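You operate a simulated robot arm through the tools that you are given. There is no shell and no other tool. Be economical: measure what you need, move in short steps, check, and stop when the job is done.

Carry out the task below with a simulated robot arm. There is one attempt and no reset: what you move stays moved.

TASK
Pull the lid of the yellow pot open.
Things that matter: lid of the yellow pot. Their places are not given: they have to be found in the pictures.

It is judged by the outcome, as a careful person would: the job done as asked, and still so three seconds after it is handed in. It fails if anything else is knocked over, pushed out of place, dropped, spilled or broken.

THE ROBOT
A 6-joint arm with a two-finger parallel gripper, fixed in place. Base frame: the origin is at the foot of the arm, x ahead of it, y to its left, z up. Lengths are in m, angles in rad, forces in N, time in s.
With the tool pointing down near the work surface it reaches from about 0.18 to 0.64 m from the base axis. Its first joint turns from -1.152 to 1.152 rad. Payload 2.7 kg.
Tool frame: the origin (TCP) lies between the finger pads and is the grasp point; the fingertips stand 0.023 m ahead of it; z points along the fingers, y is the line along which they close. The gripper opens to 0.094 m. The fingers are 0.038 m wide and 0.01 m thick; the gripper's body (0.054 by 0.096 m) begins 0.039 m behind the TCP.
Orientation is that of the tool frame in the base frame, as [roll, pitch, yaw] about the fixed x, y, z axes, in that order (R = Rz(yaw) Ry(pitch) Rx(roll)). With the fingers straight down and closing along the base's y, the tool's x points along the base's -x, its y along +y and its z along -z.

THE INTERFACE
- The arm moves only by the tool drive_tool. Its argument "commands" is a list of rows, each a list of 6 numbers: the shift along the tool's x, y, z in units of 500 mm (1.0 is 500 mm), then the turn, a rotation vector about the tool's x, y, z in units of 45 degrees (1.0 is 45 degrees). In form: [[dx, dy, dz, rx, ry, rz], ...]. A call has 1 to 8 rows; each row is the pose to reach, as a shift and turn from the pose commanded when the call began, along the tool's axes at that moment. "grip" is the opening, from 0 (shut) to 1 (fully open), set as the call begins (left out, the last holds). A call with a number of a shift or a turn outside -1 to 1 is refused whole. A row lasts 0.2 s, in which the tool goes at most 0.05 m and 0.15 rad; a call with a longer step from one row to the next is refused whole, and so is a gripper value outside its range. A pose out of reach is approached as far as the arm can. The call stops where the force on the tool passes 40 N (or 10 N more than at its start, if that is more) or the arm is blocked; 0.2 s more then pass. The fingers move at their own pace (about 0.045 m/s each) and stop on an object; they squeeze with about 36 N. The grip force told is the motor's: it shows also when the fingers shut on nothing. Time passes only in rows, and 0.2 s behind the last, so rows that repeat a pose let the fingers close. It gives the time, the measured TCP pose, the force on the tool (base axes), the opening and the grip force at its end, in the units of the frame above (readings bear some noise).
- Cameras (640 x 400 px; columns grow to the right, rows downward): "scene" is fixed at [0.0579, -0.4162, 1.419]; the picture's right is [0.91, -0.41, 0.00], its down [-0.18, -0.39, -0.90] and it looks along [0.37, 0.82, -0.43] (base axes); focal length 339 px, centre (320, 200). "wrist" rides on the gripper at [-0.039, 0, -0.044] in the tool frame; the picture's right is [0.00, -1.00, 0.00], its down [0.97, 0.00, -0.24] and it looks along [0.24, 0.00, 0.97] (tool axes); focal length 218 px, centre (320, 200).
- snapshot(camera): a new picture of that camera. No time passes.
- locate(camera, pixels): for up to 12 pixels [column, row] of the newest picture of that camera ("zoom" is the newest enlarged one), the place [x, y, z] in the base frame of the surface seen there, good to about 0.002 m. No time passes.
- inspect(camera, box): a new picture of the part [left, top, right, bottom] of that camera's present view, enlarged. No time passes.
- job_done(): hands the job in; it is judged then, once.

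Work in short steps. Measure before you move; look again where a grasp or a placing could have gone wrong, and mend it. You have 60 turns and 20 pictures in all, the two below and enlarged ones among them. Open the gripper and draw the arm clear of the work before you hand the job in, unless the task says otherwise; then end with one line.

The tools are called after ">>>" by a JSON object that holds its "fn" and its "kwargs". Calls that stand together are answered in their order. drive_tool: Moves the arm, as the interface text tells. Its arguments: {"type":"object","properties":{"commands":{"type":"array","items":{"type":"array","items":{"type":"number"}}},"grip":{"type":"number"}},"required":["commands"]} The other tools are called the same way: snapshot (camera) takes a picture; locate (camera, pixels) gives the place of the surface under pixels of a picture; inspect (camera, box) takes an enlarged picture of a part of a camera's view; job_done () hands the job in.

At the start:

```text
clock: 0.0
tcp_pos: [0.3351, 0.2708, 0.9863]
orientation: [3.14, 0.001, 3.141]
force: [-0.8, -0.5, 0.6]
grip_width: 0.0939
grasp_force: 0.1
```

scene: 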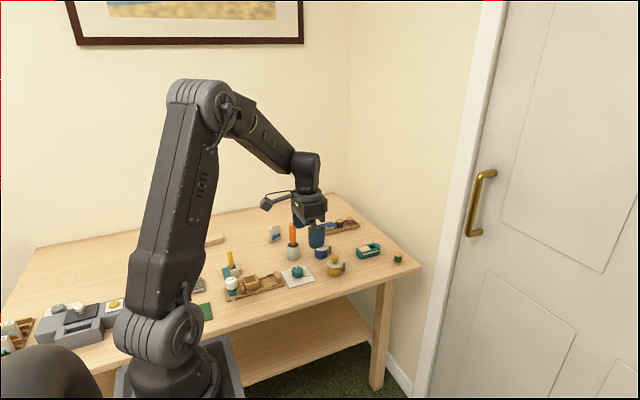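
wrist: 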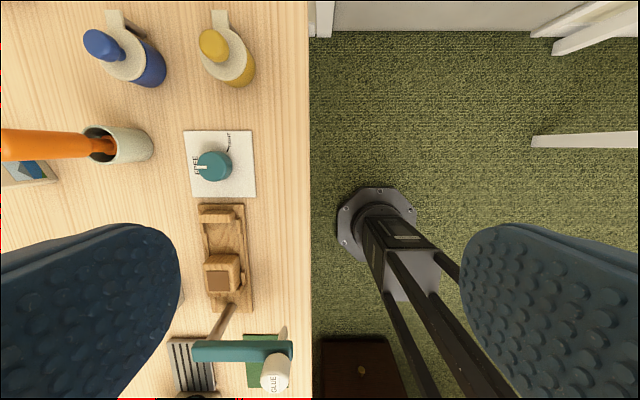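

I see the yellow pot at scene (335,265) and wrist (228,55). I'll zoom in on it.

>>> {"fn": "inspect", "kwargs": {"camera": "scene", "box": [290, 225, 390, 287]}}

>>> {"fn": "inspect", "kwargs": {"camera": "wrist", "box": [80, 0, 280, 125]}}

```text
6.40 times, centred on (340, 256) of scene
```

zoom: 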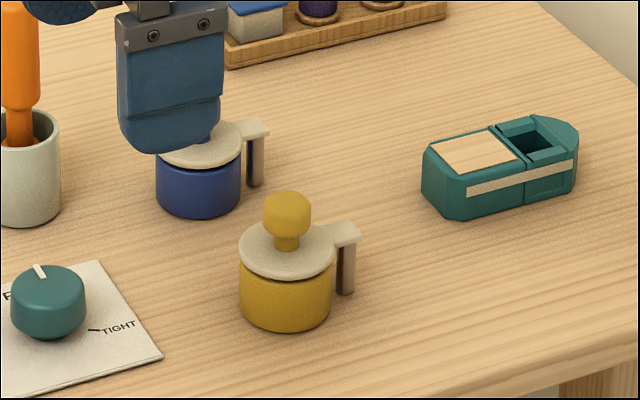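

```text
3.20 times, centred on (180, 62) of wrist
```

zoom: 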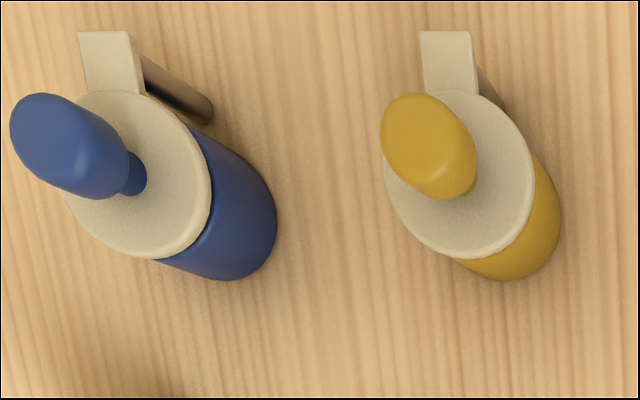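

Next I measure the knob, lid, tab and table in the wrist zoom.

>>> {"fn": "locate", "kwargs": {"camera": "zoom", "pixels": [[415, 135], [390, 125], [430, 180], [430, 100], [465, 170], [455, 240], [390, 200], [525, 200], [445, 45], [450, 80], [500, 270], [600, 300]]}}

>>> {"fn": "locate", "kwargs": {"camera": "scene", "pixels": [[335, 258], [335, 263], [335, 271], [344, 262], [344, 267], [328, 264], [335, 256], [332, 258], [338, 258]]}}

```text
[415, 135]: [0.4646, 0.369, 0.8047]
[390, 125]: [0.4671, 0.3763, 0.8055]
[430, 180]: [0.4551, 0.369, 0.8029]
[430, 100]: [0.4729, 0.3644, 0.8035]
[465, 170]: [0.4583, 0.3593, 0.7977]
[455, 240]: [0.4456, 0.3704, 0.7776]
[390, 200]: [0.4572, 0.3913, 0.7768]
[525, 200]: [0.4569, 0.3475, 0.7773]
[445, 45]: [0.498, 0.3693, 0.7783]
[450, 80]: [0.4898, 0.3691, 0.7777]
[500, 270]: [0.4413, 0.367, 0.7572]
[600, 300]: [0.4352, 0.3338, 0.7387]
```

```text
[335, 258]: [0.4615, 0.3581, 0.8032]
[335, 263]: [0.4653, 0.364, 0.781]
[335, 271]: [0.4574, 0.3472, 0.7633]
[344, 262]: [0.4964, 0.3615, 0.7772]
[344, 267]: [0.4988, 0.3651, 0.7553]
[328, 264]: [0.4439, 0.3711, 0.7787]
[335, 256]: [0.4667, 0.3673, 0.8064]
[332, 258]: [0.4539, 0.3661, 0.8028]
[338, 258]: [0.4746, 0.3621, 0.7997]
```

Knob centre is about (0.464, 0.369, 0.803), about 0.022 wide; the lid top is at 0.777. Before going there I check where the orange brush and the blue pot stand.

>>> {"fn": "locate", "kwargs": {"camera": "scene", "pixels": [[292, 226], [292, 240], [293, 250], [297, 225], [293, 258]]}}

>>> {"fn": "locate", "kwargs": {"camera": "wrist", "pixels": [[20, 145], [60, 145], [100, 145], [140, 145], [105, 45], [130, 70]]}}

```text
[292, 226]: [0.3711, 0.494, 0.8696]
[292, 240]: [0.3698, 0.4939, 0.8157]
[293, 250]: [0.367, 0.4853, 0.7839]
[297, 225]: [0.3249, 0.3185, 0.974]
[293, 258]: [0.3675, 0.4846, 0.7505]
```

```text
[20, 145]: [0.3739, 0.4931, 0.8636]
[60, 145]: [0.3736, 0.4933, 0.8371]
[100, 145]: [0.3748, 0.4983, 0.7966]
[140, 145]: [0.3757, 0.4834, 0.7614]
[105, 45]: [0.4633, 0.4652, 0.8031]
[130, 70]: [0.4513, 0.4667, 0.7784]
```

The brush and the blue pot are clear of the path. I go to a hover above the knob at z≈0.88 with the gripper about half open.

>>> {"fn": "drive_tool", "kwargs": {"commands": [[-0.052, 0.039, 0.042, 0, 0, 0], [-0.104, 0.078, 0.084, 0, 0, 0], [-0.156, 0.117, 0.126, 0, 0, 0], [-0.208, 0.157, 0.168, 0, 0, 0], [-0.258, 0.196, 0.206, 0, 0, 0], [-0.258, 0.196, 0.206, 0, 0, 0]], "grip": 0.6}}

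>>> {"fn": "snapshot", "kwargs": {"camera": "wrist"}}

```text
clock: 1.4
tcp_pos: [0.4652, 0.3688, 0.8824]
orientation: [3.142, 0.0, -3.141]
force: [0.2, -0.2, -1.1]
grip_width: 0.0564
grasp_force: 0.0
```

```text
15 pictures are left
```

wrist: 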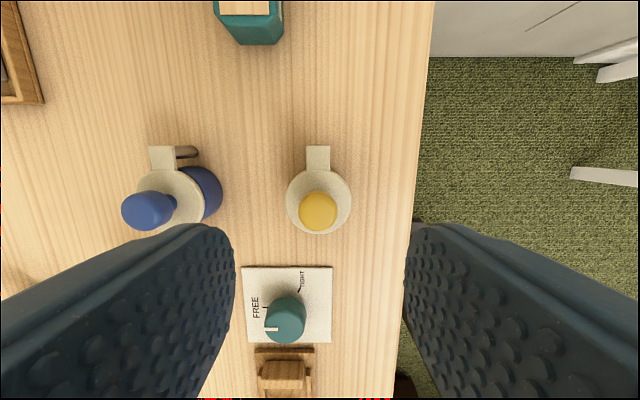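

The knob at (318,210) is centred between the fingers. I go down to z≈0.804, then close.

>>> {"fn": "drive_tool", "kwargs": {"commands": [[0, 0, 0.05, 0, 0, 0], [0, 0, 0.1, 0, 0, 0], [0, 0, 0.14, 0, 0, 0], [0, 0, 0.157, 0, 0, 0], [0, 0, 0.157, 0, 0, 0]]}}

>>> {"fn": "inspect", "kwargs": {"camera": "scene", "box": [290, 225, 390, 287]}}

```text
clock: 2.6
tcp_pos: [0.4653, 0.3695, 0.8032]
orientation: [-3.141, 0.001, 3.141]
force: [0.8, 0.1, 0.0]
grip_width: 0.0566
grasp_force: 0.1
```

```text
6.40 times, centred on (340, 256) of scene
```

zoom: 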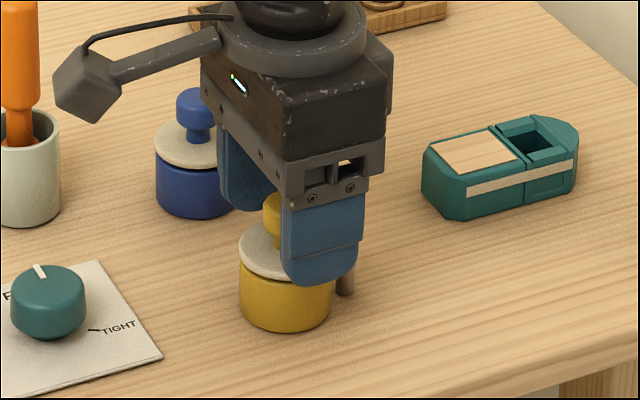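

Fingers straddle the knob without contact. Closing now.

>>> {"fn": "drive_tool", "kwargs": {"commands": [[0, 0, 0, 0, 0, 0], [0, 0, 0, 0, 0, 0], [0, 0, 0, 0, 0, 0], [0, 0, 0, 0, 0, 0]], "grip": 0}}

```text
clock: 3.6
tcp_pos: [0.4635, 0.3688, 0.8034]
orientation: [3.141, 0.001, -3.141]
force: [0.6, 1.2, -1.0]
grip_width: 0.0233
grasp_force: 45.0
```

The knob is held (opening 0.023). I pull up gently by 12 mm to learn how the lid moves.

>>> {"fn": "drive_tool", "kwargs": {"commands": [[0, 0, -0.006, 0, 0, 0], [0, 0, -0.012, 0, 0, 0], [0, 0, -0.018, 0, 0, 0], [0, 0, -0.024, 0, 0, 0]]}}

>>> {"fn": "inspect", "kwargs": {"camera": "scene", "box": [290, 225, 390, 287]}}

```text
clock: 4.6
tcp_pos: [0.4625, 0.3674, 0.8122]
orientation: [-3.134, -0.008, 3.141]
force: [5.0, -5.2, -33.5]
grip_width: 0.0231
grasp_force: 44.8
```

```text
6.40 times, centred on (340, 256) of scene
```

zoom: 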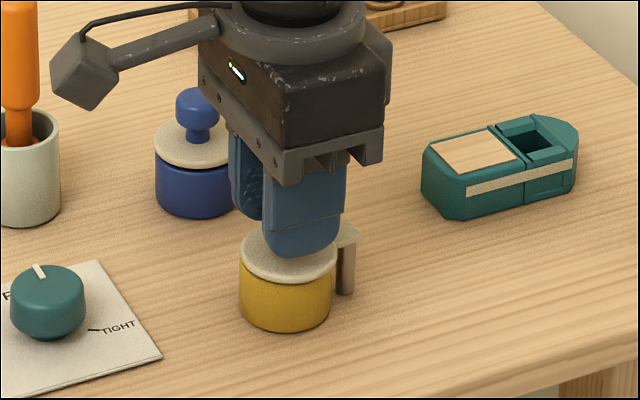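

The force reached 33 N and the lid hardly rose; the tab sits on an upright pin, so it may swivel rather than lift. I release, go back down and look closely.

>>> {"fn": "drive_tool", "kwargs": {"commands": [[0, 0, 0, 0, 0, 0], [0, 0, 0, 0, 0, 0], [0, 0, 0, 0, 0, 0]], "grip": 0.5}}

>>> {"fn": "inspect", "kwargs": {"camera": "wrist", "box": [220, 100, 420, 225]}}

>>> {"fn": "inspect", "kwargs": {"camera": "scene", "box": [315, 245, 363, 275]}}

```text
clock: 5.4
tcp_pos: [0.4651, 0.3683, 0.816]
orientation: [3.14, 0.003, -3.141]
force: [0.3, 0.2, 0.7]
grip_width: 0.0469
grasp_force: 0.0
```

```text
3.20 times, centred on (320, 162) of wrist
```

zoom: 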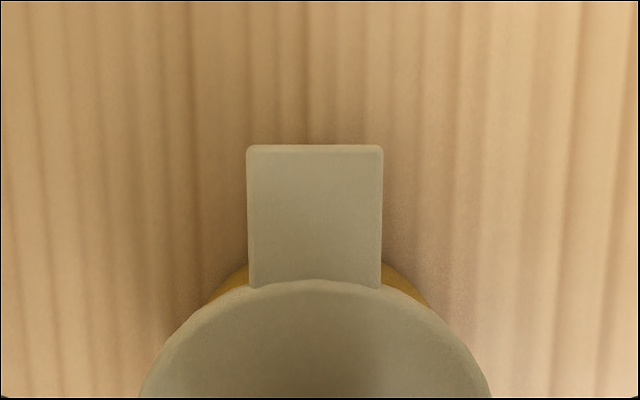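

```text
13.33 times, centred on (339, 260) of scene
```

zoom: 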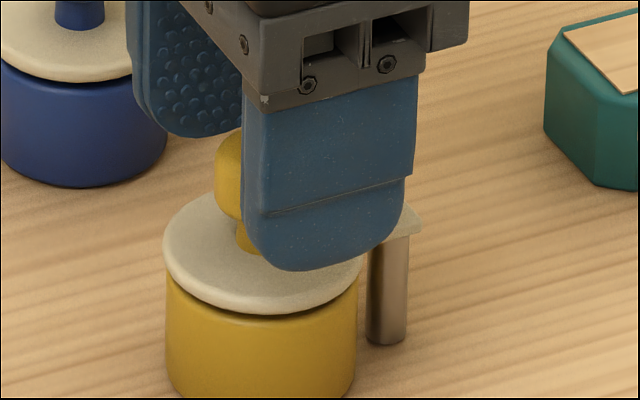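

An upright metal pin carries the tab: the lid swings about a vertical axis. I measure the pin, to get the radius.

>>> {"fn": "locate", "kwargs": {"camera": "zoom", "pixels": [[388, 290], [372, 290], [404, 290], [388, 330], [415, 225], [185, 235], [250, 240], [225, 210]]}}

```text
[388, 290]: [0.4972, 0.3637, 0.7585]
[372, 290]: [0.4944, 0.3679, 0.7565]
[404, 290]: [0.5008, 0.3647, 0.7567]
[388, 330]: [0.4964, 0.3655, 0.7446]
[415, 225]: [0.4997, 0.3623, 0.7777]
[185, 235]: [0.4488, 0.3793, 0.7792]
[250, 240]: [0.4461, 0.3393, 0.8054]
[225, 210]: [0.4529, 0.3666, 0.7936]
```

Pin centre ≈ (0.499, 0.368), so radius ≈ 0.035 from the knob. I lower back and regrasp.

>>> {"fn": "drive_tool", "kwargs": {"commands": [[0, 0, 0.012, 0, 0, 0], [0, 0, 0.024, 0, 0, 0], [0, 0, 0.024, 0, 0, 0]]}}

>>> {"fn": "drive_tool", "kwargs": {"commands": [[0, 0, 0, 0, 0, 0], [0, 0, 0, 0, 0, 0], [0, 0, 0, 0, 0, 0], [0, 0, 0, 0, 0, 0]], "grip": 0}}

```text
clock: 6.2
tcp_pos: [0.4639, 0.3685, 0.8041]
orientation: [3.14, -0.001, -3.141]
force: [-0.8, 0.2, 0.2]
grip_width: 0.0468
grasp_force: 0.0
```

```text
clock: 7.2
tcp_pos: [0.4643, 0.368, 0.8037]
orientation: [3.141, 0.0, 3.14]
force: [-0.1, 1.0, -1.1]
grip_width: 0.0236
grasp_force: 45.0
```

Gripped again. I test a small swing (0.2 rad) toward -y about the pin.

>>> {"fn": "drive_tool", "kwargs": {"commands": [[-0.0003, -0.007, 0, 0, 0, -0.127], [-0.0014, -0.0139, 0, 0, 0, -0.255], [-0.0014, -0.0139, 0, 0, 0, -0.255]]}}

```text
clock: 8.0
tcp_pos: [0.465, 0.3624, 0.8031]
orientation: [3.141, 0.002, -2.94]
force: [-1.6, 2.1, -1.5]
grip_width: 0.0235
grasp_force: 45.0
```

It swings freely (2 N). I keep following the arc; the same tool-frame arc applies.

>>> {"fn": "drive_tool", "kwargs": {"commands": [[-0.0006, -0.0091, 0, 0, 0, -0.1655], [-0.0024, -0.018, 0, 0, 0, -0.331], [-0.0053, -0.0266, 0, 0, 0, -0.4966], [-0.0093, -0.0348, 0, 0, 0, -0.662], [-0.0143, -0.0424, 0, 0, 0, -0.8276], [-0.0188, -0.0477, 0, 0, 0, -0.955], [-0.0188, -0.0477, 0, 0, 0, -0.955]]}}

>>> {"fn": "inspect", "kwargs": {"camera": "scene", "box": [290, 225, 390, 287]}}

```text
clock: 9.6
tcp_pos: [0.4789, 0.342, 0.8037]
orientation: [-3.141, 0.003, -2.188]
force: [7.5, 8.6, -10.4]
grip_width: 0.0234
grasp_force: 44.6
```

```text
6.40 times, centred on (340, 256) of scene
```

zoom: 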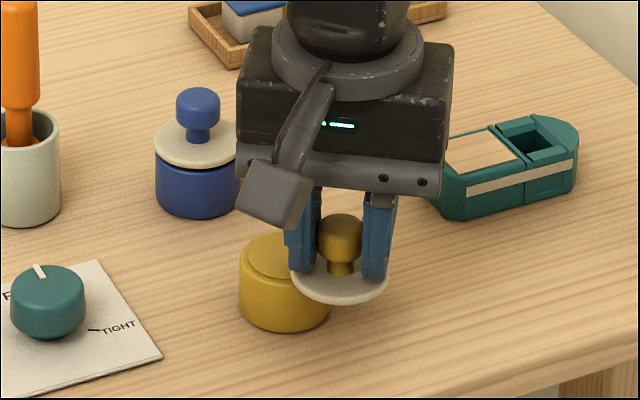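

The lid is swinging off the pot. The force pulls toward the pin, so I shrink the radius slightly and go on by about 0.6 rad.

>>> {"fn": "drive_tool", "kwargs": {"commands": [[-0.003, 0, 0, 0, 0, 0], [-0.0036, -0.0086, 0, 0, 0, -0.1655], [-0.0052, -0.017, 0, 0, 0, -0.331], [-0.008, -0.0251, 0, 0, 0, -0.4966], [-0.0117, -0.0328, 0, 0, 0, -0.662], [-0.0153, -0.0383, 0, 0, 0, -0.7894], [-0.0153, -0.0383, 0, 0, 0, -0.7894]]}}

>>> {"fn": "inspect", "kwargs": {"camera": "scene", "box": [290, 225, 390, 287]}}

```text
clock: 11.2
tcp_pos: [0.4994, 0.3358, 0.804]
orientation: [3.14, 0.001, -1.572]
force: [6.8, -8.7, -1.7]
grip_width: 0.0233
grasp_force: 44.6
```

```text
6.40 times, centred on (340, 256) of scene
```

zoom: 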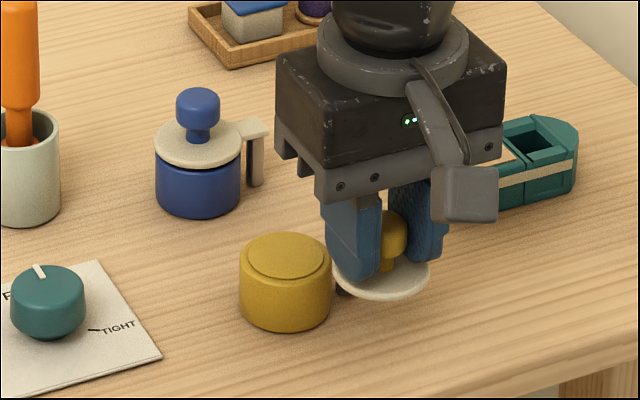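

Lid is at about 90°, fully off the pot. I add about 0.35 rad for margin, stopping on resistance.

>>> {"fn": "drive_tool", "kwargs": {"commands": [[0.002, 0, 0, 0, 0, 0], [0.0014, -0.0083, 0, 0, 0, -0.153], [0.0, -0.0165, 0, 0, 0, -0.306], [-0.002, -0.0235, 0, 0, 0, -0.446], [-0.002, -0.0235, 0, 0, 0, -0.446]]}}

```text
clock: 12.4
tcp_pos: [0.5107, 0.3375, 0.8051]
orientation: [-3.141, 0.002, -1.22]
force: [9.8, -0.6, -7.3]
grip_width: 0.0233
grasp_force: 45.3
```

Still moving without a hard stop, at about 110°. I release the knob and rise straight up.

>>> {"fn": "drive_tool", "kwargs": {"commands": [[0, 0, 0, 0, 0, 0], [0, 0, 0, 0, 0, 0], [0, 0, 0, 0, 0, 0], [0, 0, 0, 0, 0, 0]], "grip": 0.55}}

>>> {"fn": "drive_tool", "kwargs": {"commands": [[0, 0, -0.04, 0, 0, 0], [0, 0, -0.1, 0, 0, 0], [0, 0, -0.18, 0, 0, 0], [0, 0, -0.26, 0, 0, 0], [0, 0, -0.26, 0, 0, 0]]}}

>>> {"fn": "inspect", "kwargs": {"camera": "scene", "box": [260, 205, 400, 292]}}

```text
clock: 13.4
tcp_pos: [0.5106, 0.3362, 0.8038]
orientation: [3.141, -0.001, -1.219]
force: [-0.2, 0.1, 0.4]
grip_width: 0.0516
grasp_force: 0.0
```

```text
clock: 14.6
tcp_pos: [0.5102, 0.3366, 0.9351]
orientation: [-3.141, -0.001, -1.222]
force: [0.7, -0.4, 0.3]
grip_width: 0.0518
grasp_force: 0.0
```

```text
4.57 times, centred on (330, 248) of scene
```

zoom: 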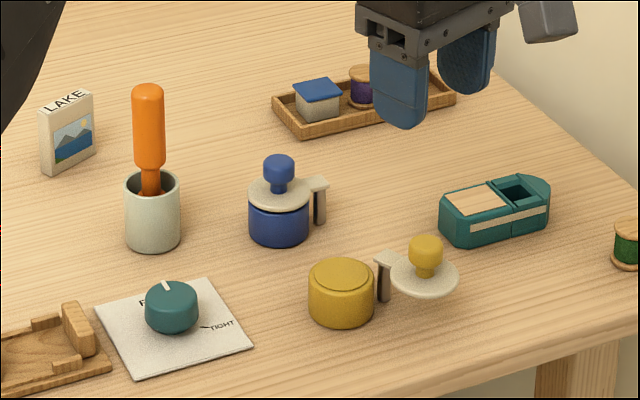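

The lid stands open, well off the pot, nothing else has moved, and the arm is clear. Handing in.

>>> {"fn": "job_done", "kwargs": {}}

```text
The job is handed in.
```

The yellow pot's lid is open: it pivots on an upright pin, so I swung it about 110° clear of the pot, and nothing else looked disturbed in the final picture.
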